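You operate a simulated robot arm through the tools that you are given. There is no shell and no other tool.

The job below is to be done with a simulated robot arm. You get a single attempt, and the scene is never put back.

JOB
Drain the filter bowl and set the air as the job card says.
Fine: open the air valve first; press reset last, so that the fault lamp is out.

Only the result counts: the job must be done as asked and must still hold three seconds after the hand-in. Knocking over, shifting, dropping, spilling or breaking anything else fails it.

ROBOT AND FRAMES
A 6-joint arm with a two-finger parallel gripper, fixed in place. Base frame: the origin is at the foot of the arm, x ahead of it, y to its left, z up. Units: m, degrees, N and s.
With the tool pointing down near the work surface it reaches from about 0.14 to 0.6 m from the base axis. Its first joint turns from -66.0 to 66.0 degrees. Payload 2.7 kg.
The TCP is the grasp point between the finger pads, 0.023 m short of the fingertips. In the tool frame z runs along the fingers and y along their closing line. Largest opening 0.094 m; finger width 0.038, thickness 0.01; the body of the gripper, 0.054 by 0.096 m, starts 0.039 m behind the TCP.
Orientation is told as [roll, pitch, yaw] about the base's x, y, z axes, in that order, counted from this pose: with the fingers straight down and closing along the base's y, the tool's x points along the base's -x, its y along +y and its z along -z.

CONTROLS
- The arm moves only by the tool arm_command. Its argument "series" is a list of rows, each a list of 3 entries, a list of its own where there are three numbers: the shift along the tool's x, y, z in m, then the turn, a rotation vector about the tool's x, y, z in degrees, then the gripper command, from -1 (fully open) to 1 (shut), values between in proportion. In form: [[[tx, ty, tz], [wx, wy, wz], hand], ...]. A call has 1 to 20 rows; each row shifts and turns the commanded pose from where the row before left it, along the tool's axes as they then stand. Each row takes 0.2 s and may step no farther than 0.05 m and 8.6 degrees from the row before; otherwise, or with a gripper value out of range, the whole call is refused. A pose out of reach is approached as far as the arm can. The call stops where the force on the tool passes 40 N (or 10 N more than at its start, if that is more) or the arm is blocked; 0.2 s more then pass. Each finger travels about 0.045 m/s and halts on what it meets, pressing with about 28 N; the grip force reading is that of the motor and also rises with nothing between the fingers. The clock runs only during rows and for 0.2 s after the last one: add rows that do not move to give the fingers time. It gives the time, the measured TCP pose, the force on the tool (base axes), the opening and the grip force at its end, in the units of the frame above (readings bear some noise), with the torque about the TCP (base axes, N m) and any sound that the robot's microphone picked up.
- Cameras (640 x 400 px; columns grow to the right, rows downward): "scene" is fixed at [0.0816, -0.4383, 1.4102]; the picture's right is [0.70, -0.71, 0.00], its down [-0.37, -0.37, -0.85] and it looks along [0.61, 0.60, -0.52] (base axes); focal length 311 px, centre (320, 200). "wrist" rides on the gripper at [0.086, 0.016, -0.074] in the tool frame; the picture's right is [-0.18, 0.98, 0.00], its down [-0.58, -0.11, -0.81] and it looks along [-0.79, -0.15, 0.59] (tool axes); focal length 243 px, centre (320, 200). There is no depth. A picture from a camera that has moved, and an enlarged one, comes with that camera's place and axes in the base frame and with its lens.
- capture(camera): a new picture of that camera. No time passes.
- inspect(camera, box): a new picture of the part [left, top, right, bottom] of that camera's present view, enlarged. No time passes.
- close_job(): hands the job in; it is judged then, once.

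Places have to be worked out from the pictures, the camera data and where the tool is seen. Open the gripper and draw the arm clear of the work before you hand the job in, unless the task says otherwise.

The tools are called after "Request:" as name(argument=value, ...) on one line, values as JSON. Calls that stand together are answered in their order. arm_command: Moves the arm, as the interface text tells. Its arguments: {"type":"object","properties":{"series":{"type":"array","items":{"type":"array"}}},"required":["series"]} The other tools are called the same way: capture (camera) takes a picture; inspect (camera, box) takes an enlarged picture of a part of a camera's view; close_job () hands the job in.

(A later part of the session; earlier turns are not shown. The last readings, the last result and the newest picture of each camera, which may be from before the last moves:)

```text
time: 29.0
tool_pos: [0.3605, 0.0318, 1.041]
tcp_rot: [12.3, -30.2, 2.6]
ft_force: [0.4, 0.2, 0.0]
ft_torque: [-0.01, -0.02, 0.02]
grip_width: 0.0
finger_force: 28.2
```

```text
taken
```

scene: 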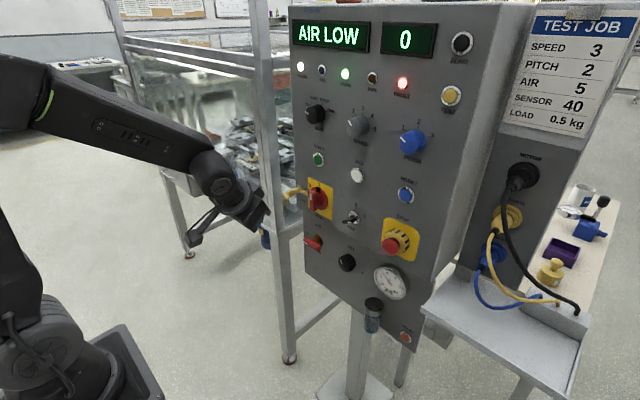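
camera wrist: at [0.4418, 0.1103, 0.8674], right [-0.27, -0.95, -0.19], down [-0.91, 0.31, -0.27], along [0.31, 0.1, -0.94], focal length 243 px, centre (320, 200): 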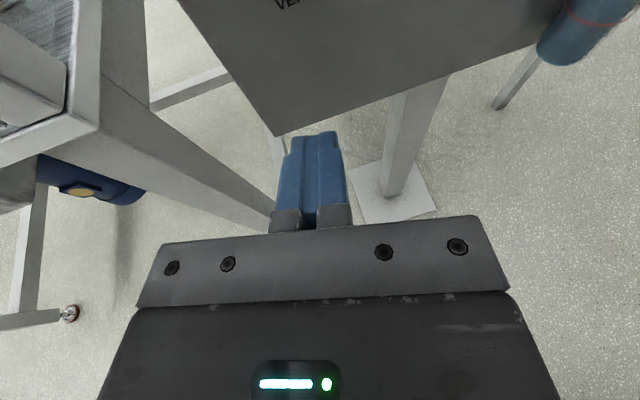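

Tool now points down-left as expected (past the bottom of the cone). I continue up the left side.

Request:
arm_command(series=[[[-0.0076, 0.0108, -0.0005], [-3.59, -2.18, 7.38], 1], [[-0.0076, 0.0108, -0.0005], [-3.59, -2.18, 7.38], 1], [[-0.0076, 0.0108, -0.0005], [-3.59, -2.18, 7.38], 1], [[-0.0076, 0.0108, -0.0005], [-3.59, -2.18, 7.38], 1], [[-0.0076, 0.0108, -0.0005], [-3.59, -2.18, 7.38], 1], [[-0.0076, 0.0108, -0.0005], [-3.59, -2.18, 7.38], 1], [[-0.0076, 0.0108, -0.0005], [-3.59, -2.18, 7.38], 1], [[-0.0076, 0.0108, -0.0005], [-3.59, -2.18, 7.38], 1], [[-0.0076, 0.0108, -0.0005], [-3.59, -2.18, 7.38], 1], [[-0.0076, 0.0108, -0.0005], [-3.59, -2.18, 7.38], 1], [[-0.0076, 0.0108, -0.0005], [-3.59, -2.18, 7.38], 1], [[-0.0076, 0.0108, -0.0005], [-3.59, -2.18, 7.38], 1]])

Request:
capture(camera="scene")

Request:
capture(camera="wrist")

```text
time: 31.6
tool_pos: [0.4393, 0.0499, 1.1557]
tcp_rot: [76.5, 19.8, -74.6]
ft_force: [0.0, -0.3, 0.4]
ft_torque: [0.02, 0.01, -0.01]
grip_width: 0.0
finger_force: 28.5
```

```text
taken
```

scene: 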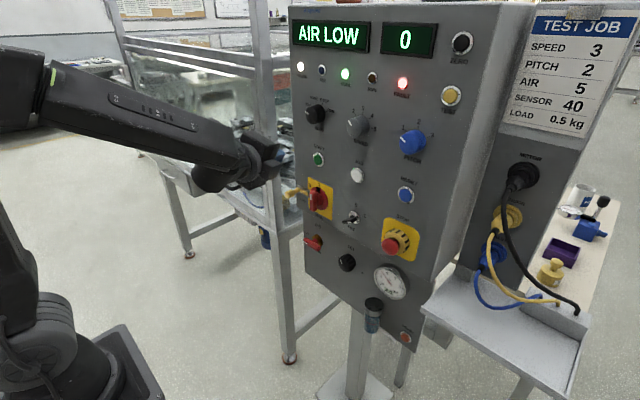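

```text
taken
camera wrist: at [0.354, 0.0995, 1.2163], right [0.35, -0.42, 0.84], down [-0.63, -0.77, -0.12], along [0.69, -0.48, -0.53], focal length 243 px, centre (320, 200)
```

wrist: 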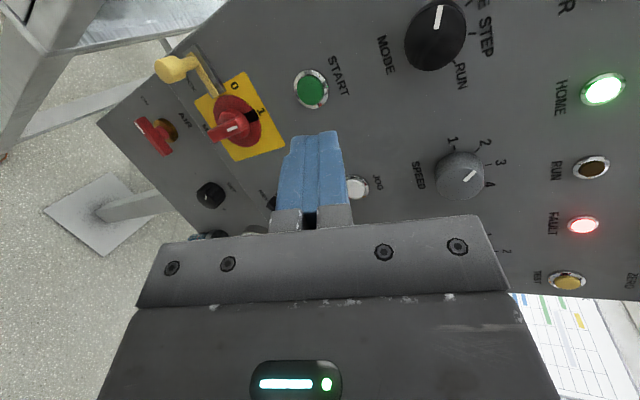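

The forearm is now rolled the other way, tool pointing 20° left and 13° down. I roll the tool +70° about its axis to bring the camera to the top again.

Request:
arm_command(series=[[[0, 0, 0], [0, 0, 7.75], 1], [[0, 0, 0], [0, 0, 7.75], 1], [[0, 0, 0], [0, 0, 7.75], 1], [[0, 0, 0], [0, 0, 7.75], 1], [[0, 0, 0], [0, 0, 7.75], 1], [[0, 0, 0], [0, 0, 7.75], 1], [[0, 0, 0], [0, 0, 7.75], 1], [[0, 0, 0], [0, 0, 7.75], 1], [[0, 0, 0], [0, 0, 7.75], 1]])

Request:
capture(camera="wrist")

```text
time: 33.6
tool_pos: [0.4401, 0.0478, 1.1553]
tcp_rot: [-0.5, 77.4, -160.4]
ft_force: [-0.5, -0.3, -0.2]
ft_torque: [0.0, 0.04, 0.01]
grip_width: 0.0001
finger_force: 27.1
```

```text
taken
camera wrist: at [0.3946, 0.0149, 1.2563], right [0.3, -0.94, -0.18], down [-0.9, -0.21, -0.39], along [0.33, 0.28, -0.9], focal length 243 px, centre (320, 200)
```

wrist: 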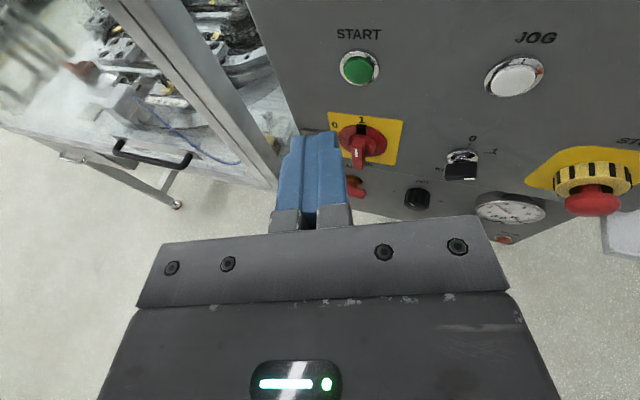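

Level, camera on top, pointing 20° left and 12.6° down, all in reach. I move down and right in front of the DRAIN button, staying well back from the panel and the STOP button.

Request:
arm_command(series=[[[-0.0342, 0.0208, 0.0007], [0, 0, 0], 1], [[-0.0342, 0.0208, 0.0007], [0, 0, 0], 1], [[-0.0342, 0.0208, 0.0007], [0, 0, 0], 1], [[-0.0342, 0.0208, 0.0007], [0, 0, 0], 1], [[-0.0342, 0.0208, 0.0007], [0, 0, 0], 1], [[-0.0342, 0.0208, 0.0007], [0, 0, 0], 1], [[-0.0342, 0.0208, 0.0007], [0, 0, 0], 1], [[-0.0342, 0.0208, 0.0007], [0, 0, 0], 1], [[-0.0342, 0.0208, 0.0007], [0, 0, 0], 1], [[-0.0342, 0.0208, 0.0007], [0, 0, 0], 1], [[-0.0342, 0.0208, 0.0007], [0, 0, 0], 1], [[-0.0342, 0.0208, 0.0007], [0, 0, 0], 1], [[-0.0342, 0.0208, 0.0007], [0, 0, 0], 1]])

Request:
capture(camera="wrist")

Request:
capture(camera="scene")

```text
time: 36.4
tool_pos: [0.4473, -0.2372, 0.7217]
tcp_rot: [0.5, 77.2, -159.5]
ft_force: [-0.6, 0.3, 0.2]
ft_torque: [-0.02, -0.01, 0.02]
grip_width: 0.0001
finger_force: 28.2
```

```text
taken
camera wrist: at [0.4021, -0.2704, 0.8235], right [0.3, -0.94, -0.18], down [-0.9, -0.21, -0.39], along [0.33, 0.28, -0.9], focal length 243 px, centre (320, 200)
```

wrist: 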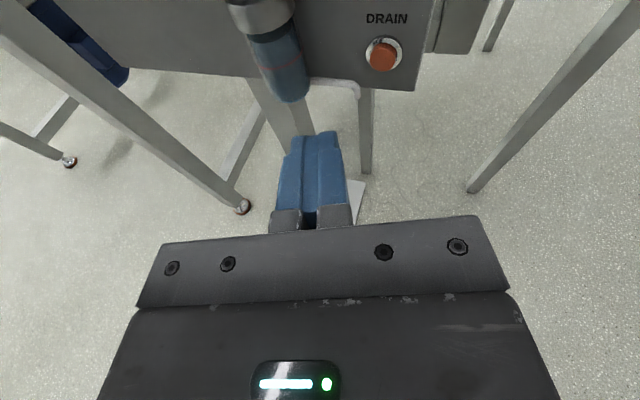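

```text
taken
```

scene: 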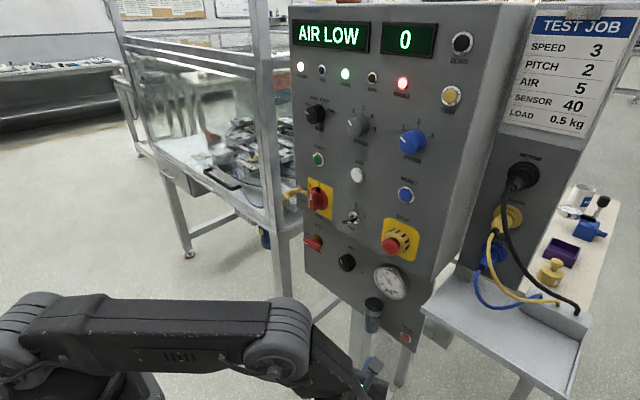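

DRAIN is confirmed at about (0.612,-0.235,0.666). I yaw the tool to 5° left and approach to a few centimetres in front of the button, slightly low so the finger's upper edge leads onto it.

Request:
arm_command(series=[[[0, 0, 0], [-7.3, 0, 1.64], 1], [[0, 0, 0], [-7.3, 0, 1.64], 1], [[-0.0125, 0.003, 0.0378], [0, 0, 0], 1], [[-0.0125, 0.003, 0.0378], [0, 0, 0], 1], [[-0.0125, 0.003, 0.0378], [0, 0, 0], 1], [[0, 0, 0], [0, 0, 0], 1]])

Request:
capture(camera="wrist")

Request:
inspect(camera="scene", box=[330, 250, 450, 360])

```text
time: 37.8
tool_pos: [0.55, -0.2371, 0.6597]
tcp_rot: [0.1, 77.1, -174.7]
ft_force: [1.0, 0.1, 0.5]
ft_torque: [-0.01, -0.01, 0.01]
grip_width: 0.0
finger_force: 28.1
```

```text
taken
camera wrist: at [0.4974, -0.2581, 0.7601], right [0.05, -0.98, -0.18], down [-0.92, 0.03, -0.39], along [0.39, 0.18, -0.9], focal length 243 px, centre (320, 200)
```

wrist: 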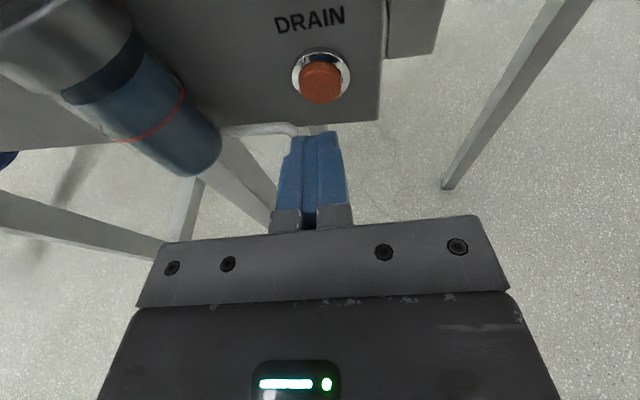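

```text
3.64 times, centred on (390, 305) of scene
camera zoom: at [0.0817, -0.4383, 1.4102], right [0.7, -0.71, 0.0], down [-0.37, -0.37, -0.85], along [0.61, 0.6, -0.52], focal length 1130 px, centre (66, -182)
```

zoom: 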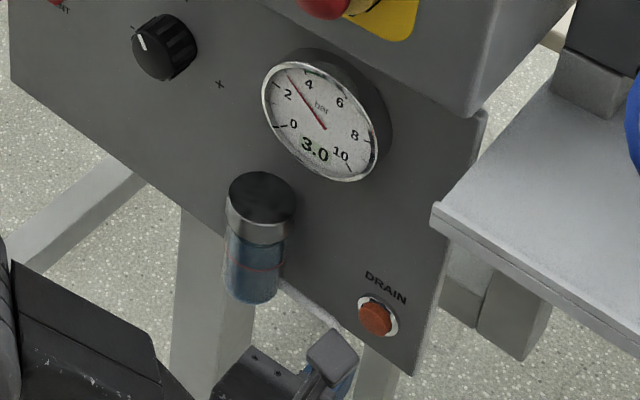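

The button sits straight ahead of the fingertips. I advance to touch and press it gently in small steps.

Request:
arm_command(series=[[[0.0033, 0.0013, 0.0146], [0, 0, 0], 1], [[0.0033, 0.0013, 0.0146], [0, 0, 0], 1], [[0.0011, 0.0004, 0.0049], [0, 0, 0], 1], [[0.0007, 0.0003, 0.0029], [0, 0, 0], 1]])

Request:
capture(camera="wrist")

Request:
inspect(camera="scene", box=[330, 250, 450, 360])

```text
time: 38.8
tool_pos: [0.5876, -0.2369, 0.6575]
tcp_rot: [0.0, 77.3, -174.9]
ft_force: [-17.4, -1.2, 6.4]
ft_torque: [0.03, -0.41, -0.01]
grip_width: 0.0
finger_force: 28.2
heard: click
```

```text
taken
camera wrist: at [0.5354, -0.258, 0.7589], right [0.05, -0.98, -0.18], down [-0.92, 0.03, -0.39], along [0.39, 0.18, -0.9], focal length 243 px, centre (320, 200)
```

wrist: 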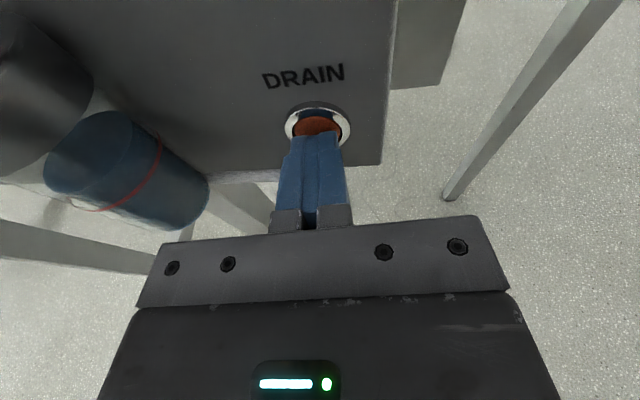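

```text
3.64 times, centred on (390, 305) of scene
camera zoom: at [0.0811, -0.4383, 1.4103], right [0.7, -0.71, 0.0], down [-0.37, -0.37, -0.85], along [0.61, 0.6, -0.52], focal length 1130 px, centre (66, -182)
```

zoom: 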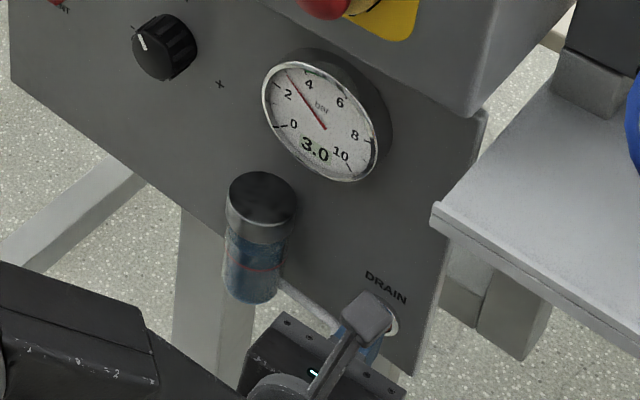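

A click is heard with 17 N, and the level in the bowl seems to be dropping. I hold the button down for two seconds and watch.

Request:
arm_command(series=[[[0, 0, 0], [0, 0, 0], 1], [[0, 0, 0], [0, 0, 0], 1], [[0, 0, 0], [0, 0, 0], 1], [[0, 0, 0], [0, 0, 0], 1], [[0, 0, 0], [0, 0, 0], 1], [[0, 0, 0], [0, 0, 0], 1], [[0, 0, 0], [0, 0, 0], 1], [[0, 0, 0], [0, 0, 0], 1], [[0, 0, 0], [0, 0, 0], 1], [[0, 0, 0], [0, 0, 0], 1]])

Request:
capture(camera="wrist")

Request:
inspect(camera="scene", box=[330, 250, 450, 360])

Request:
inspect(camera="scene", box=[355, 290, 395, 335])

```text
time: 41.0
tool_pos: [0.5883, -0.2361, 0.6568]
tcp_rot: [0.2, 77.2, -174.7]
ft_force: [-19.6, -6.3, -1.2]
ft_torque: [0.07, -0.18, -0.16]
grip_width: 0.0
finger_force: 28.1
```

```text
taken
camera wrist: at [0.5359, -0.2571, 0.7587], right [0.05, -0.98, -0.18], down [-0.92, 0.03, -0.39], along [0.39, 0.18, -0.9], focal length 243 px, centre (320, 200)
```

wrist: 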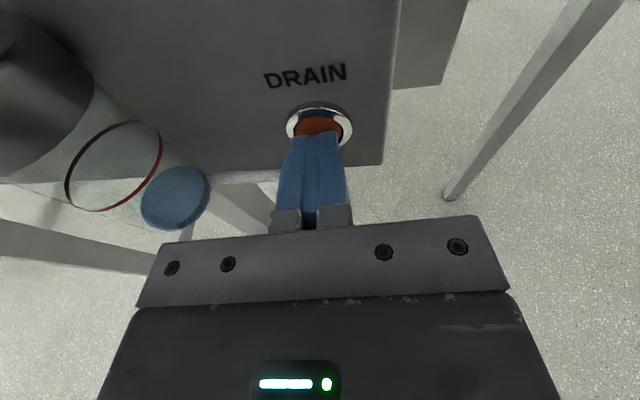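

```text
3.64 times, centred on (390, 305) of scene
camera zoom: at [0.0813, -0.4384, 1.4102], right [0.7, -0.71, 0.0], down [-0.37, -0.37, -0.85], along [0.61, 0.6, -0.52], focal length 1130 px, centre (66, -182)
```

zoom: 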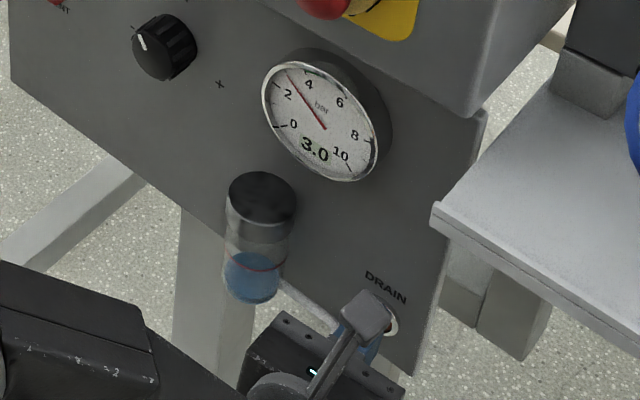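

```text
8.89 times, centred on (375, 312) of scene
camera zoom: at [0.0813, -0.4384, 1.4102], right [0.7, -0.71, 0.0], down [-0.37, -0.37, -0.85], along [0.61, 0.6, -0.52], focal length 2762 px, centre (-169, -800)
```

zoom: 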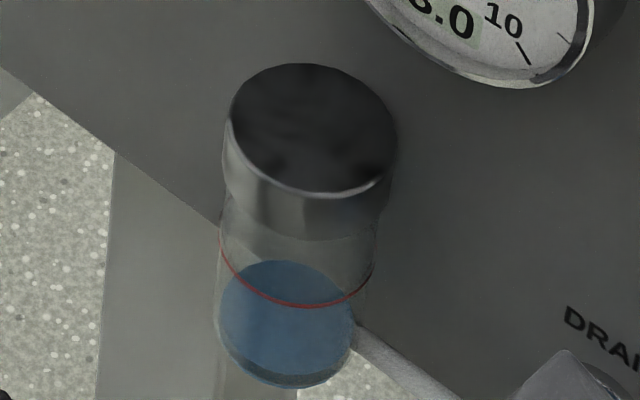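

Most of the water is gone, only the bottom layer remains. I hold on a bit longer.

Request:
arm_command(series=[[[0, 0, 0], [0, 0, 0], 1], [[0, 0, 0], [0, 0, 0], 1], [[0, 0, 0], [0, 0, 0], 1], [[0, 0, 0], [0, 0, 0], 1], [[0, 0, 0], [0, 0, 0], 1], [[0, 0, 0], [0, 0, 0], 1], [[0, 0, 0], [0, 0, 0], 1], [[0, 0, 0], [0, 0, 0], 1]])

Request:
capture(camera="wrist")

Request:
inspect(camera="scene", box=[355, 260, 415, 335])

```text
time: 42.8
tool_pos: [0.5887, -0.2367, 0.6574]
tcp_rot: [0.4, 77.3, -174.5]
ft_force: [-21.1, -1.7, -3.0]
ft_torque: [0.02, -0.19, -0.01]
grip_width: 0.0
finger_force: 28.2
```

```text
taken
camera wrist: at [0.536, -0.2569, 0.7588], right [0.05, -0.98, -0.18], down [-0.92, 0.03, -0.39], along [0.39, 0.18, -0.9], focal length 243 px, centre (320, 200)
```

wrist: 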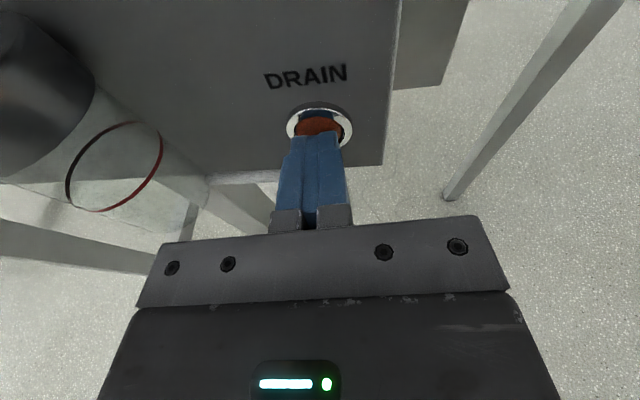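

```text
5.33 times, centred on (385, 298) of scene
camera zoom: at [0.0813, -0.4383, 1.4102], right [0.7, -0.71, 0.0], down [-0.37, -0.37, -0.85], along [0.61, 0.6, -0.52], focal length 1657 px, centre (-27, -320)
```

zoom: 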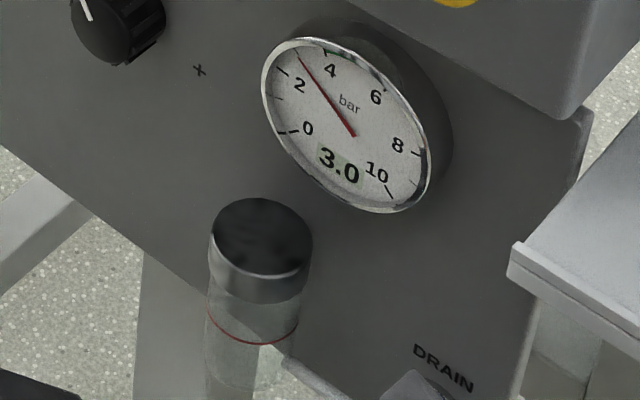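

The bowl is empty and the gauge still shows 3.0 bar. I release the DRAIN button by backing straight away from the panel.

Request:
arm_command(series=[[[0, 0, 0], [0, 0, 0], 1], [[0, 0, 0], [0, 0, 0], 1], [[-0.0086, -0.0035, -0.0386], [0, 0, 0], 1], [[-0.0086, -0.0035, -0.0386], [0, 0, 0], 1], [[-0.0086, -0.0035, -0.0386], [0, 0, 0], 1], [[0, 0, 0], [0, 0, 0], 1]])

Request:
capture(camera="wrist")

Request:
inspect(camera="scene", box=[330, 250, 450, 360])

```text
time: 44.2
tool_pos: [0.4686, -0.2386, 0.6577]
tcp_rot: [0.6, 77.3, -174.3]
ft_force: [-0.3, -0.3, -0.4]
ft_torque: [0.01, 0.0, -0.02]
grip_width: 0.0001
finger_force: 28.2
```

```text
taken
camera wrist: at [0.416, -0.2585, 0.7586], right [0.05, -0.98, -0.18], down [-0.92, 0.03, -0.39], along [0.39, 0.18, -0.9], focal length 243 px, centre (320, 200)
```

wrist: 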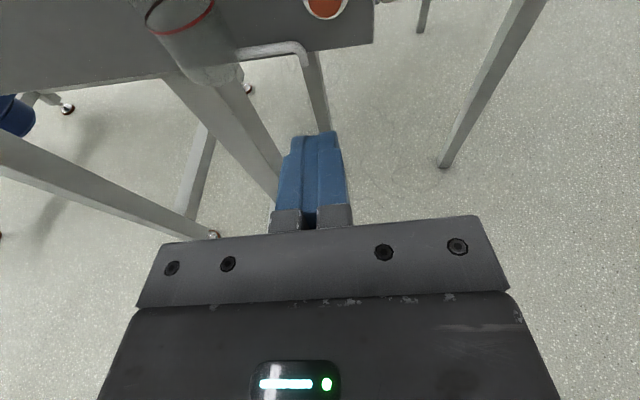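

```text
3.64 times, centred on (390, 305) of scene
camera zoom: at [0.0816, -0.4383, 1.4102], right [0.7, -0.71, 0.0], down [-0.37, -0.37, -0.85], along [0.61, 0.6, -0.52], focal length 1130 px, centre (66, -182)
```

zoom: 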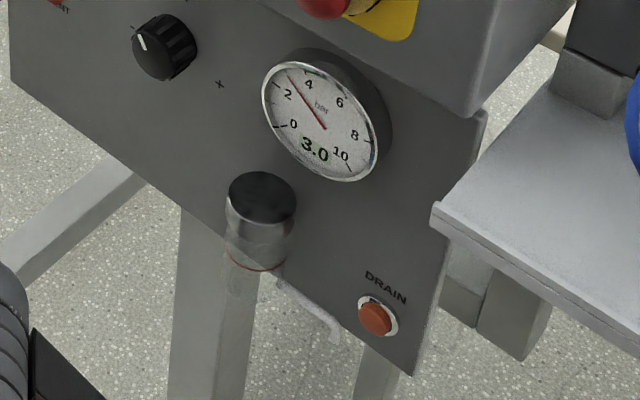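

Bowl empty, button released, pressure 3.0. Next I swing the tool to 18° left and nearly level, open the fingers to about 62 mm, and move in front of the SET knob.

Request:
arm_command(series=[[[0, 0, 0], [6.35, 4.9, -1.4], 1], [[0, 0, 0], [6.35, 4.9, -1.4], 1], [[0.0278, -0.0256, 0.012], [0, 0, 0], -0.32], [[0.0278, -0.0256, 0.012], [0, 0, 0], -0.32], [[0.0278, -0.0256, 0.012], [0, 0, 0], -0.32], [[0.0278, -0.0256, 0.012], [0, 0, 0], -0.32], [[0.0278, -0.0256, 0.012], [0, 0, 0], -0.32], [[0.0278, -0.0256, 0.012], [0, 0, 0], -0.32]])

Request:
capture(camera="wrist")

Request:
capture(camera="scene")

```text
time: 46.0
tool_pos: [0.5015, -0.0609, 0.8165]
tcp_rot: [20.4, 86.8, -141.6]
ft_force: [0.1, 0.3, 1.2]
ft_torque: [0.0, 0.03, -0.01]
grip_width: 0.0621
finger_force: 0.1
```

```text
taken
camera wrist: at [0.4381, -0.0964, 0.9089], right [0.3, -0.94, -0.16], down [-0.83, -0.17, -0.54], along [0.48, 0.3, -0.83], focal length 243 px, centre (320, 200)
```

wrist: 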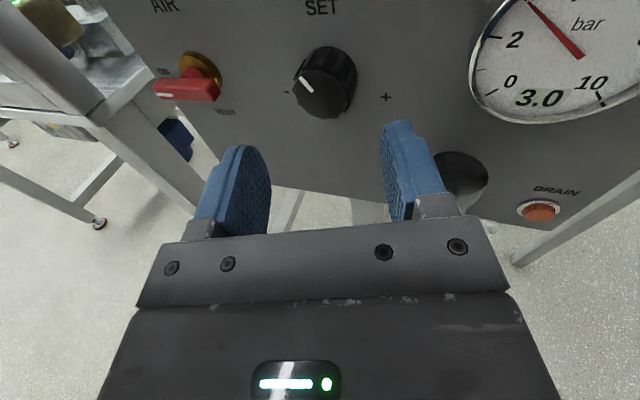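

```text
taken
```

scene: 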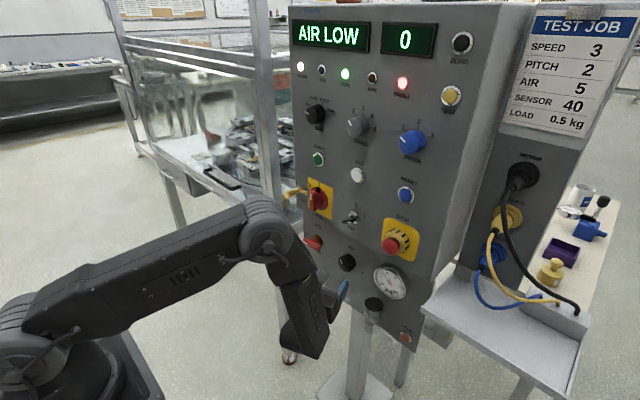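

Good view: the pointer sits left, near "-", with "-" on the left and "+" on the right. I zoom in to fix the knob's centre precisely.

Request:
inspect(camera="wrist", box=[240, 10, 420, 140])

Request:
inspect(camera="scene", box=[320, 235, 380, 285])

```text
3.08 times, centred on (330, 75) of wrist
camera zoom: at [0.4381, -0.0964, 0.9089], right [0.3, -0.94, -0.16], down [-0.83, -0.17, -0.54], along [0.48, 0.3, -0.83], focal length 746 px, centre (289, 585)
```

zoom: 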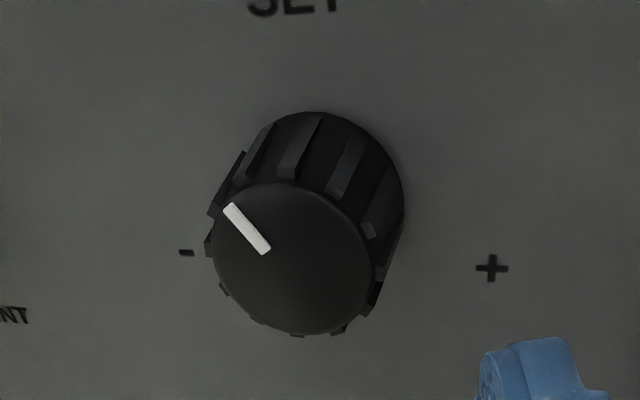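

```text
8.00 times, centred on (350, 260) of scene
camera zoom: at [0.0816, -0.4383, 1.4102], right [0.7, -0.71, 0.0], down [-0.37, -0.37, -0.85], along [0.61, 0.6, -0.52], focal length 2486 px, centre (80, -280)
```

zoom: 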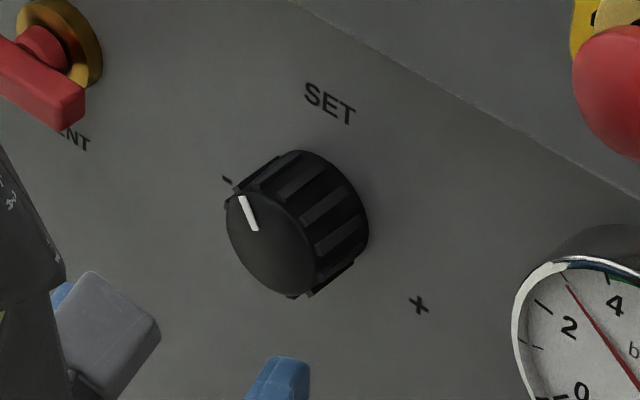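

The knob face centre is at (0.588,-0.0305,0.804), about 45 mm across, pointer about 35° left of top at 3.0 bar. I lower 7 mm to its height and roll the tool -130° so that I can grip it with the fingers across the tilt and then turn it clockwise.

Request:
arm_command(series=[[[-0.0072, 0.0009, 0.0004], [0, 0, 0], -0.32], [[0, 0, 0], [0, 0, -8.6], -0.32], [[0, 0, 0], [0, 0, -8.6], -0.32], [[0, 0, 0], [0, 0, -8.6], -0.32], [[0, 0, 0], [0, 0, -8.6], -0.32], [[0, 0, 0], [0, 0, -8.6], -0.32], [[0, 0, 0], [0, 0, -8.6], -0.32], [[0, 0, 0], [0, 0, -8.6], -0.32], [[0, 0, 0], [0, 0, -8.6], -0.32], [[0, 0, 0], [0, 0, -8.6], -0.32], [[0, 0, 0], [0, 0, -8.6], -0.32], [[0, 0, 0], [0, 0, -8.6], -0.32], [[0, 0, 0], [0, 0, -8.6], -0.32], [[0, 0, 0], [0, 0, -8.6], -0.32], [[0, 0, 0], [0, 0, -8.6], -0.32], [[0, 0, 0], [0, 0, -8.6], -0.32]])

Request:
capture(camera="wrist")

Request:
inspect(camera="scene", box=[280, 210, 420, 345])

```text
time: 49.4
tool_pos: [0.4989, -0.0627, 0.8109]
tcp_rot: [85.9, -40.2, -69.4]
ft_force: [-0.1, 0.9, 0.3]
ft_torque: [-0.05, 0.01, 0.0]
grip_width: 0.0618
finger_force: 0.2
```

```text
taken
camera wrist: at [0.4016, -0.0135, 0.7722], right [-0.11, 0.48, 0.87], down [-0.59, -0.73, 0.33], along [0.8, -0.48, 0.37], focal length 243 px, centre (320, 200)
```

wrist: 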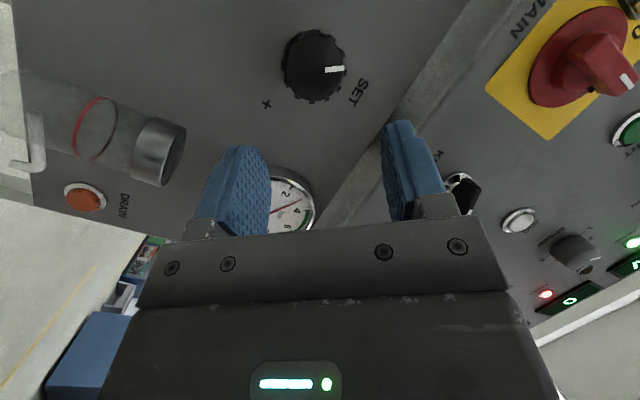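

```text
2.96 times, centred on (350, 278) of scene
camera zoom: at [0.0816, -0.4383, 1.4102], right [0.7, -0.71, 0.0], down [-0.37, -0.37, -0.85], along [0.61, 0.6, -0.52], focal length 921 px, centre (231, -30)
```

zoom: 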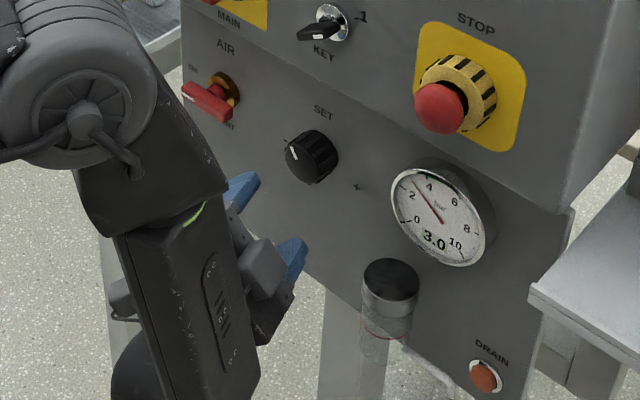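

Rolled as planned; the knob lies ahead between the fingers. I advance two-thirds of the way and check centring.

Request:
arm_command(series=[[[0.0003, -0.0003, 0.02], [0, 0, 0], -0.32], [[0.0003, -0.0003, 0.02], [0, 0, 0], -0.32], [[0.0002, -0.0002, 0.018], [0, 0, 0], -0.32]])

Request:
capture(camera="wrist")

Request:
inspect(camera="scene", box=[310, 225, 390, 290])

```text
time: 50.2
tool_pos: [0.5535, -0.0451, 0.8065]
tcp_rot: [86.1, -40.1, -69.5]
ft_force: [-0.6, 0.6, -0.2]
ft_torque: [-0.01, -0.02, 0.0]
grip_width: 0.062
finger_force: 0.1
```

```text
taken
camera wrist: at [0.4564, 0.0047, 0.768], right [-0.11, 0.48, 0.87], down [-0.59, -0.73, 0.33], along [0.8, -0.48, 0.37], focal length 243 px, centre (320, 200)
```

wrist: 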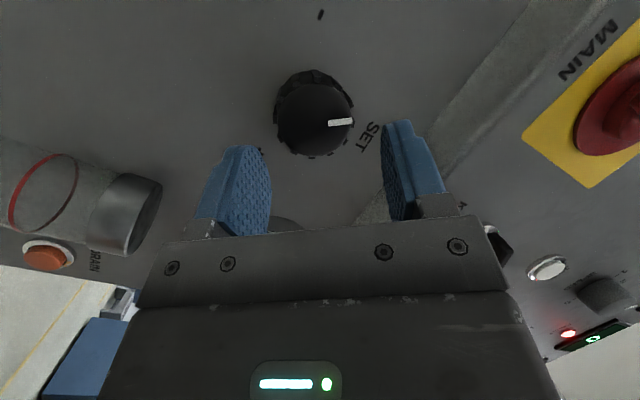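

```text
6.15 times, centred on (350, 258) of scene
camera zoom: at [0.0816, -0.4383, 1.4102], right [0.7, -0.71, 0.0], down [-0.37, -0.37, -0.85], along [0.61, 0.6, -0.52], focal length 1912 px, centre (135, -154)
```

zoom: 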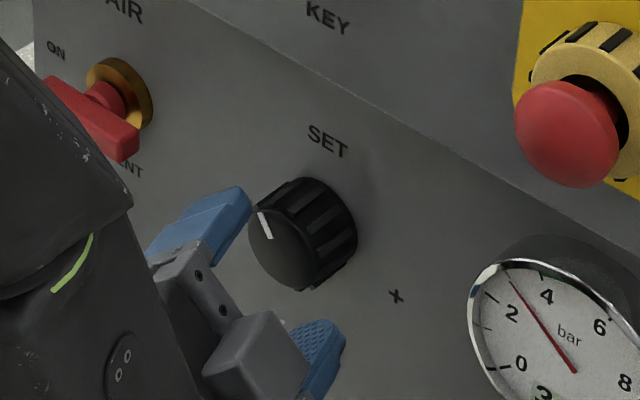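

The knob is centred between the fingers. I go in another 28 mm, which keeps the tips a few millimetres off the panel, and check the force.

Request:
arm_command(series=[[[0.0, 0.0, 0.014], [0, 0, 0], -0.32], [[0.0, 0.0, 0.014], [0, 0, 0], -0.32], [[0, 0, 0], [0, 0, 0], -0.32]])

Request:
capture(camera="wrist")

Request:
inspect(camera="scene", box=[310, 225, 390, 290])

```text
time: 51.0
tool_pos: [0.5808, -0.0353, 0.8064]
tcp_rot: [86.0, -40.1, -69.4]
ft_force: [0.3, 0.6, 0.9]
ft_torque: [0.01, 0.01, 0.01]
grip_width: 0.0617
finger_force: 0.1
```

```text
taken
camera wrist: at [0.4832, 0.0134, 0.7673], right [-0.11, 0.48, 0.87], down [-0.59, -0.73, 0.33], along [0.8, -0.48, 0.37], focal length 243 px, centre (320, 200)
```

wrist: 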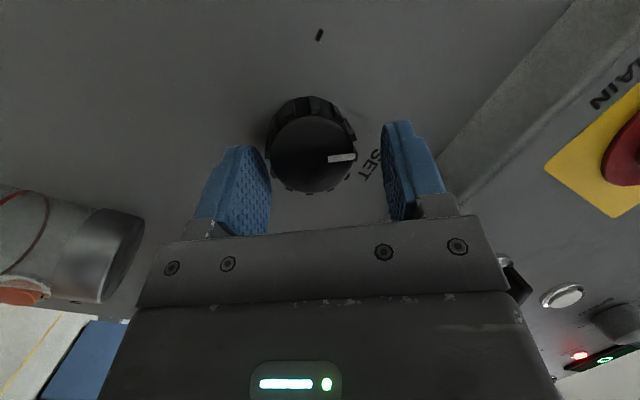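

```text
6.15 times, centred on (350, 258) of scene
camera zoom: at [0.0816, -0.4383, 1.4102], right [0.7, -0.71, 0.0], down [-0.37, -0.37, -0.85], along [0.61, 0.6, -0.52], focal length 1912 px, centre (135, -154)
```

zoom: 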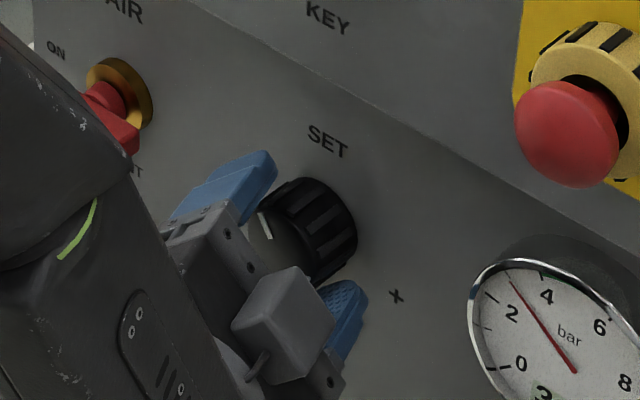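

The face seems slightly deeper and a few millimetres to the tool's +x side of my first estimate. I nudge +5 mm along tool x and 4 mm in, then close on the knob.

Request:
arm_command(series=[[[0.005, -0.001, 0.004], [0, 0, 0], -0.32], [[0, 0, 0], [0, 0, 0], -0.1], [[0, 0, 0], [0, 0, 0], 0.1], [[0, 0, 0], [0, 0, 0], 0.3], [[0, 0, 0], [0, 0, 0], 0.3]])

Request:
capture(camera="wrist")

Request:
inspect(camera="scene", box=[310, 225, 410, 305])

```text
time: 52.2
tool_pos: [0.5831, -0.0339, 0.8004]
tcp_rot: [85.7, -39.8, -69.4]
ft_force: [8.2, -12.0, -14.8]
ft_torque: [-0.04, 0.36, -0.99]
grip_width: 0.0463
finger_force: 45.3
```

```text
taken
camera wrist: at [0.4855, 0.0158, 0.7618], right [-0.1, 0.48, 0.87], down [-0.59, -0.73, 0.34], along [0.8, -0.48, 0.36], focal length 243 px, centre (320, 200)
```

wrist: 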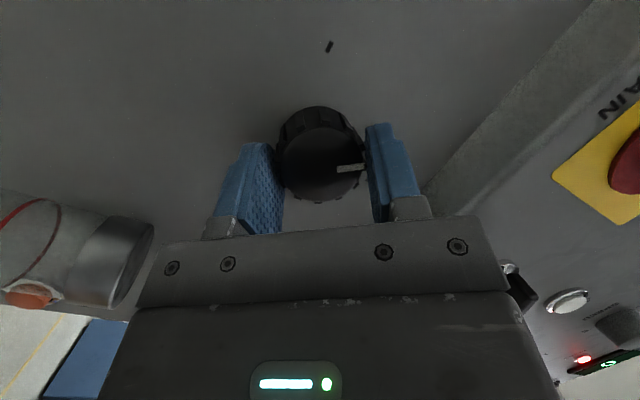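

```text
5.00 times, centred on (360, 265) of scene
camera zoom: at [0.0821, -0.4386, 1.4101], right [0.7, -0.71, 0.0], down [-0.37, -0.37, -0.85], along [0.61, 0.6, -0.52], focal length 1554 px, centre (120, -125)
```

zoom: 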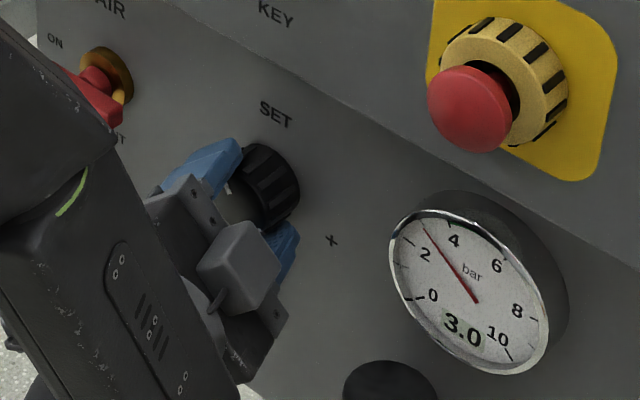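

Gripped at 46 mm width; the knob pushes the tool about 20 N toward tool -y, so I shift 3.5 mm that way to relax it, then turn the first 24° clockwise.

Request:
arm_command(series=[[[0, -0.0035, 0], [0, 0, 0], 0.3], [[0, 0, 0], [0, 0, 8], 0.3], [[0, 0, 0], [0, 0, 8], 0.3], [[0, 0, 0], [0, 0, 8], 0.3]])

Request:
capture(camera="wrist")

Request:
inspect(camera="scene", box=[310, 225, 410, 305])

```text
time: 53.2
tool_pos: [0.5837, -0.0333, 0.8005]
tcp_rot: [87.2, -16.1, -70.9]
ft_force: [-13.5, -0.1, 12.5]
ft_torque: [0.05, -0.18, -0.22]
grip_width: 0.0443
finger_force: 45.6
```

```text
taken
camera wrist: at [0.4849, 0.0267, 0.796], right [0.01, 0.11, 0.99], down [-0.58, -0.81, 0.09], along [0.82, -0.58, 0.05], focal length 243 px, centre (320, 200)
```

wrist: 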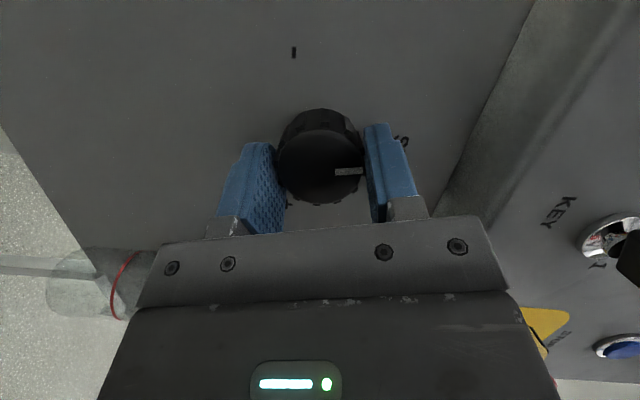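

```text
5.00 times, centred on (360, 265) of scene
camera zoom: at [0.0811, -0.4383, 1.4102], right [0.7, -0.71, 0.0], down [-0.37, -0.37, -0.85], along [0.61, 0.6, -0.52], focal length 1554 px, centre (120, -125)
```

zoom: 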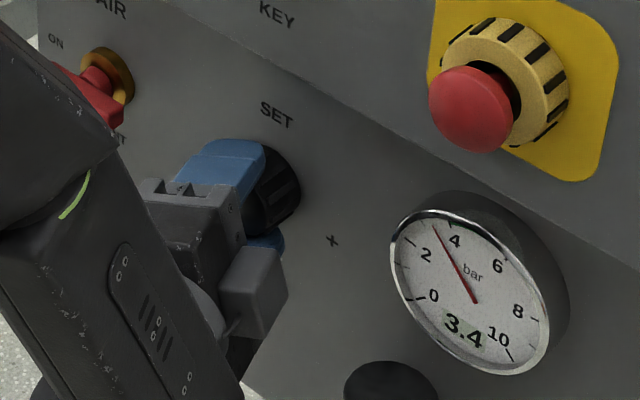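

The knob turns with the gripper and the gauge climbs (3.4, perhaps still rising). I wait a second to see where it settles.

Request:
arm_command(series=[[[0, 0, 0], [0, 0, 0], 0.3], [[0, 0, 0], [0, 0, 0], 0.3], [[0, 0, 0], [0, 0, 0], 0.3], [[0, 0, 0], [0, 0, 0], 0.3], [[0, 0, 0], [0, 0, 0], 0.3]])

Request:
inspect(camera="scene", box=[310, 225, 410, 305])

```text
time: 54.4
tool_pos: [0.5842, -0.0328, 0.7999]
tcp_rot: [87.3, -16.2, -71.1]
ft_force: [-4.9, 8.1, 24.8]
ft_torque: [0.09, 0.81, 0.71]
grip_width: 0.0444
finger_force: 45.1
```

```text
5.00 times, centred on (360, 265) of scene
camera zoom: at [0.0811, -0.4381, 1.4103], right [0.7, -0.71, 0.0], down [-0.37, -0.37, -0.85], along [0.61, 0.6, -0.52], focal length 1554 px, centre (120, -125)
```

zoom: 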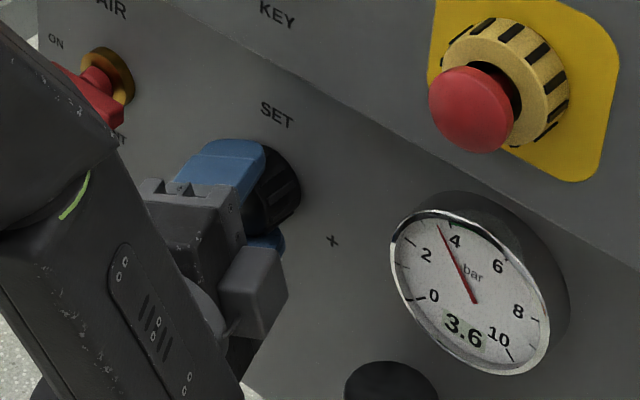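

It settled to 3.6, about 0.6 bar for 24°. The tool is pushed along +y now (25 N up), so I shift back 2.5 mm and turn another 24°.

Request:
arm_command(series=[[[0, 0.0025, 0], [0, 0, 0], 0.3], [[0, 0, 0], [0, 0, 8], 0.3], [[0, 0, 0], [0, 0, 8], 0.3], [[0, 0, 0], [0, 0, 8], 0.3], [[0, 0, 0], [0, 0, 0], 0.3], [[0, 0, 0], [0, 0, 0], 0.3], [[0, 0, 0], [0, 0, 0], 0.3], [[0, 0, 0], [0, 0, 0], 0.3], [[0, 0, 0], [0, 0, 0], 0.3]])

Request:
inspect(camera="scene", box=[310, 225, 410, 305])

Request:
capture(camera="wrist")

```text
time: 56.4
tool_pos: [0.5829, -0.034, 0.8002]
tcp_rot: [86.9, 7.9, -72.5]
ft_force: [-6.6, 0.6, 6.5]
ft_torque: [0.01, -0.74, -0.22]
grip_width: 0.0448
finger_force: 45.4
```

```text
5.00 times, centred on (360, 265) of scene
camera zoom: at [0.0813, -0.4383, 1.4102], right [0.7, -0.71, 0.0], down [-0.37, -0.37, -0.85], along [0.61, 0.6, -0.52], focal length 1554 px, centre (120, -125)
```

zoom: 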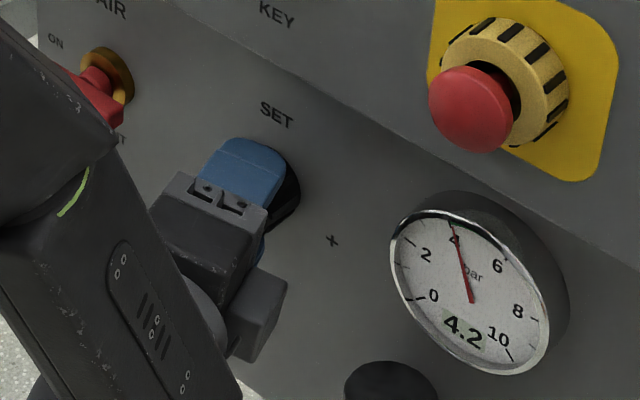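

```text
taken
camera wrist: at [0.4874, 0.0232, 0.8334], right [0.15, -0.29, 0.95], down [-0.6, -0.78, -0.14], along [0.78, -0.55, -0.29], focal length 243 px, centre (320, 200)
```

wrist: 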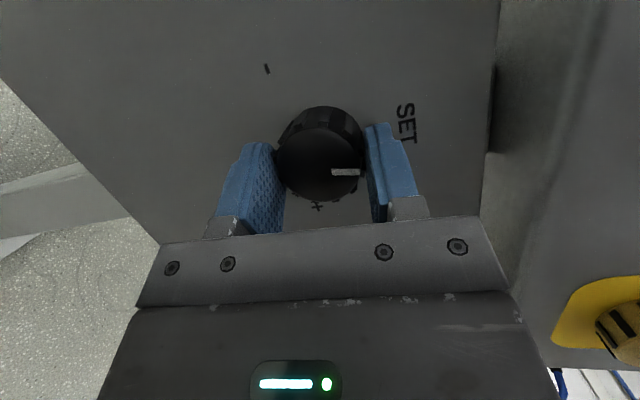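

4.2 bar after 48°, so about 40° per bar and the forces are low. I turn a further 30° and let it settle.

Request:
arm_command(series=[[[0, 0, 0], [0, 0, 7.5], 0.3], [[0, 0, 0], [0, 0, 7.5], 0.3], [[0, 0, 0], [0, 0, 7.5], 0.3], [[0, 0, 0], [0, 0, 7.5], 0.3], [[0, 0, 0], [0, 0, 0], 0.3], [[0, 0, 0], [0, 0, 0], 0.3], [[0, 0, 0], [0, 0, 0], 0.3], [[0, 0, 0], [0, 0, 0], 0.3], [[0, 0, 0], [0, 0, 0], 0.3], [[0, 0, 0], [0, 0, 0], 0.3]])

Request:
inspect(camera="scene", box=[310, 225, 410, 305])

```text
time: 58.6
tool_pos: [0.5845, -0.0343, 0.8019]
tcp_rot: [86.2, 37.9, -74.4]
ft_force: [-15.9, -8.3, 12.6]
ft_torque: [0.04, -0.45, -0.94]
grip_width: 0.0473
finger_force: 44.9
```

```text
5.00 times, centred on (360, 265) of scene
camera zoom: at [0.081, -0.4385, 1.4102], right [0.7, -0.71, 0.0], down [-0.37, -0.37, -0.85], along [0.61, 0.6, -0.52], focal length 1554 px, centre (120, -125)
```

zoom: 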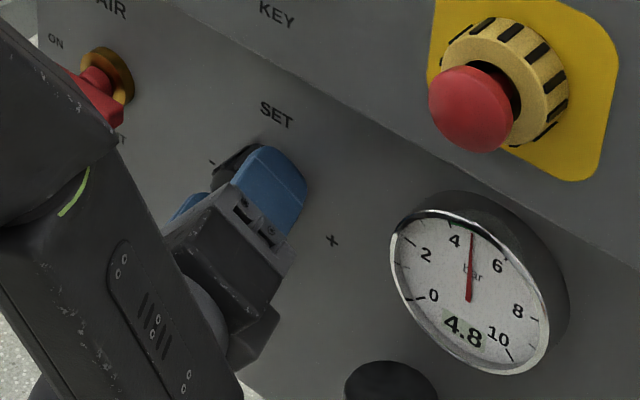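

It reads 4.8 now; about 8° more is needed. I turn that and let it settle.

Request:
arm_command(series=[[[0, 0, 0], [0, 0, 4], 0.3], [[0, 0, 0], [0, 0, 4], 0.3], [[0, 0, 0], [0, 0, 0], 0.3], [[0, 0, 0], [0, 0, 0], 0.3], [[0, 0, 0], [0, 0, 0], 0.3], [[0, 0, 0], [0, 0, 0], 0.3], [[0, 0, 0], [0, 0, 0], 0.3], [[0, 0, 0], [0, 0, 0], 0.3]])

Request:
inspect(camera="scene", box=[310, 225, 410, 305])

```text
time: 60.4
tool_pos: [0.5843, -0.0343, 0.8009]
tcp_rot: [85.7, 45.8, -75.3]
ft_force: [-13.4, -14.5, 9.2]
ft_torque: [0.06, -0.47, -0.96]
grip_width: 0.048
finger_force: 44.8
```

```text
5.00 times, centred on (360, 265) of scene
camera zoom: at [0.0811, -0.4386, 1.4101], right [0.7, -0.71, 0.0], down [-0.37, -0.37, -0.85], along [0.61, 0.6, -0.52], focal length 1554 px, centre (120, -125)
```

zoom: 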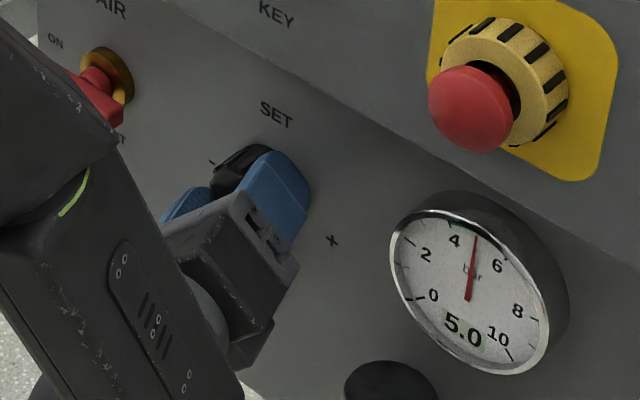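

The gauge reads 5.0 bar. I release the knob by opening the fingers in place and check that the reading holds.

Request:
arm_command(series=[[[0, 0, 0], [0, 0, 0], 0.1], [[0, 0, 0], [0, 0, 0], -0.1], [[0, 0, 0], [0, 0, 0], -0.32], [[0, 0, 0], [0, 0, 0], -0.32], [[0, 0, 0], [0, 0, 0], -0.32]])

Request:
inspect(camera="scene", box=[310, 225, 410, 305])

Request:
capture(camera="wrist")

```text
time: 61.6
tool_pos: [0.5844, -0.0333, 0.8008]
tcp_rot: [85.7, 45.8, -75.1]
ft_force: [0.5, 0.5, -0.8]
ft_torque: [0.03, -0.01, 0.0]
grip_width: 0.0621
finger_force: 0.1
```

```text
5.00 times, centred on (360, 265) of scene
camera zoom: at [0.0816, -0.4383, 1.4102], right [0.7, -0.71, 0.0], down [-0.37, -0.37, -0.85], along [0.61, 0.6, -0.52], focal length 1554 px, centre (120, -125)
```

zoom: 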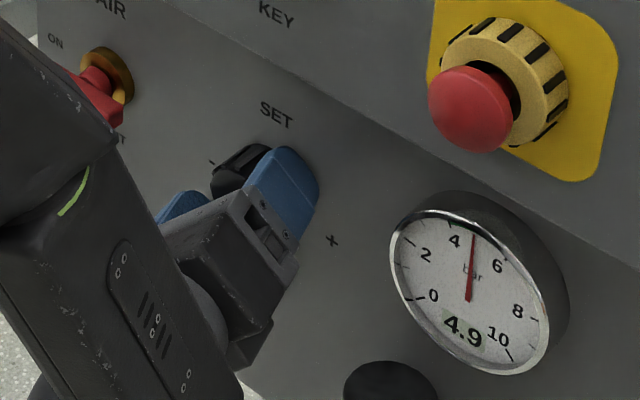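

```text
taken
camera wrist: at [0.5012, -0.0092, 0.8788], right [0.29, -0.78, 0.55], down [-0.69, -0.57, -0.45], along [0.67, -0.25, -0.7], focal length 243 px, centre (320, 200)
```

wrist: 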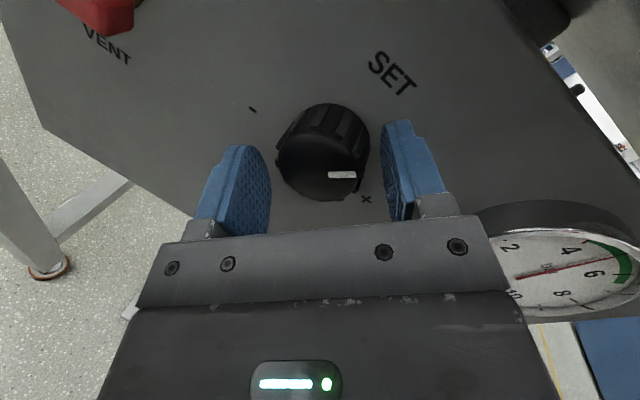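

On release it fell back slightly to 4.9. I wait a second to see the settled value before touching it up.

Request:
arm_command(series=[[[0, 0, 0], [0, 0, 0], -0.32], [[0, 0, 0], [0, 0, 0], -0.32], [[0, 0, 0], [0, 0, 0], -0.32], [[0, 0, 0], [0, 0, 0], -0.32], [[0, 0, 0], [0, 0, 0], -0.32], [[0, 0, 0], [0, 0, 0], -0.32]])

Request:
inspect(camera="scene", box=[370, 255, 410, 305])

```text
time: 63.0
tool_pos: [0.5834, -0.0335, 0.8009]
tcp_rot: [85.7, 45.8, -75.1]
ft_force: [0.0, -0.4, 0.0]
ft_torque: [0.0, 0.01, -0.02]
grip_width: 0.0619
finger_force: 0.0
```

```text
8.00 times, centred on (390, 280) of scene
camera zoom: at [0.0816, -0.4383, 1.4102], right [0.7, -0.71, 0.0], down [-0.37, -0.37, -0.85], along [0.61, 0.6, -0.52], focal length 2486 px, centre (-240, -440)
```

zoom: 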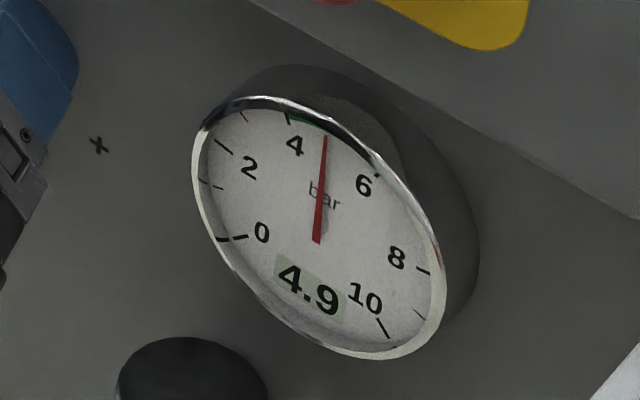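

It rests at 4.9. I roll back 34° with the fingers open to a squarer grip, close again and turn a few degrees more.

Request:
arm_command(series=[[[0, 0, 0], [0, 0, -8.5], -0.32], [[0, 0, 0], [0, 0, -8.5], -0.32], [[0, 0, 0], [0, 0, -8.5], -0.32], [[0, 0, 0], [0, 0, -8.5], -0.32], [[0, 0, 0], [0, 0, 0], -0.1], [[0, 0, 0], [0, 0, 0], 0.1], [[0, 0, 0], [0, 0, 0], 0.3], [[0, 0, 0], [0, 0, 0], 0.3], [[0, 0, 0], [0, 0, 0], 0.3], [[0, 0, 0], [0, 0, 0], 0.3], [[0, 0, 0], [0, 0, 0], 0.3]])

Request:
inspect(camera="scene", box=[310, 225, 410, 305])

```text
time: 65.4
tool_pos: [0.5837, -0.0345, 0.8008]
tcp_rot: [86.9, 11.9, -72.6]
ft_force: [-1.2, -1.3, -3.5]
ft_torque: [-0.02, -0.94, 0.04]
grip_width: 0.0455
finger_force: 45.5
```

```text
5.00 times, centred on (360, 265) of scene
camera zoom: at [0.0816, -0.4383, 1.4102], right [0.7, -0.71, 0.0], down [-0.37, -0.37, -0.85], along [0.61, 0.6, -0.52], focal length 1554 px, centre (120, -125)
```

zoom: 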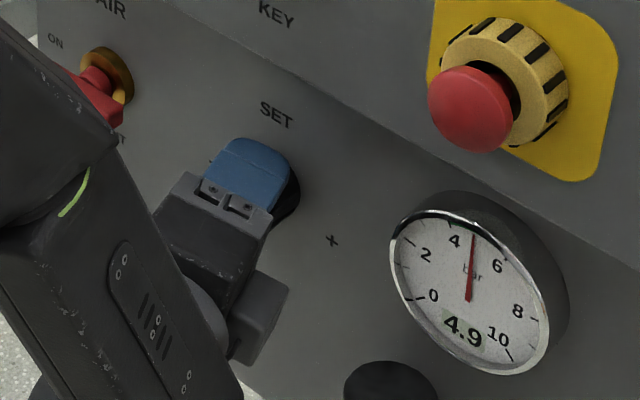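

Regripped with low forces and still at 4.9. I turn +5° and let it settle.

Request:
arm_command(series=[[[0, 0, 0], [0, 0, 2.5], 0.3], [[0, 0, 0], [0, 0, 2.5], 0.3], [[0, 0, 0], [0, 0, 0], 0.3], [[0, 0, 0], [0, 0, 0], 0.3], [[0, 0, 0], [0, 0, 0], 0.3], [[0, 0, 0], [0, 0, 0], 0.3], [[0, 0, 0], [0, 0, 0], 0.3], [[0, 0, 0], [0, 0, 0], 0.3]])

Request:
inspect(camera="scene", box=[310, 225, 410, 305])

```text
time: 67.2
tool_pos: [0.5837, -0.0346, 0.8019]
tcp_rot: [86.9, 16.8, -72.9]
ft_force: [-9.4, -0.4, 4.0]
ft_torque: [-0.01, -0.72, -0.2]
grip_width: 0.046
finger_force: 45.1
```

```text
5.00 times, centred on (360, 265) of scene
camera zoom: at [0.0813, -0.4383, 1.4102], right [0.7, -0.71, 0.0], down [-0.37, -0.37, -0.85], along [0.61, 0.6, -0.52], focal length 1554 px, centre (120, -125)
```

zoom: 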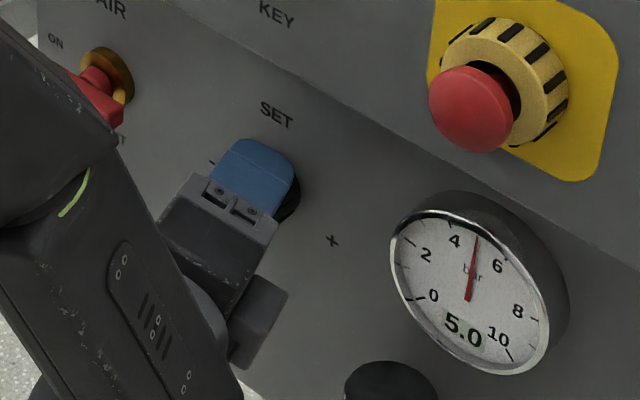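

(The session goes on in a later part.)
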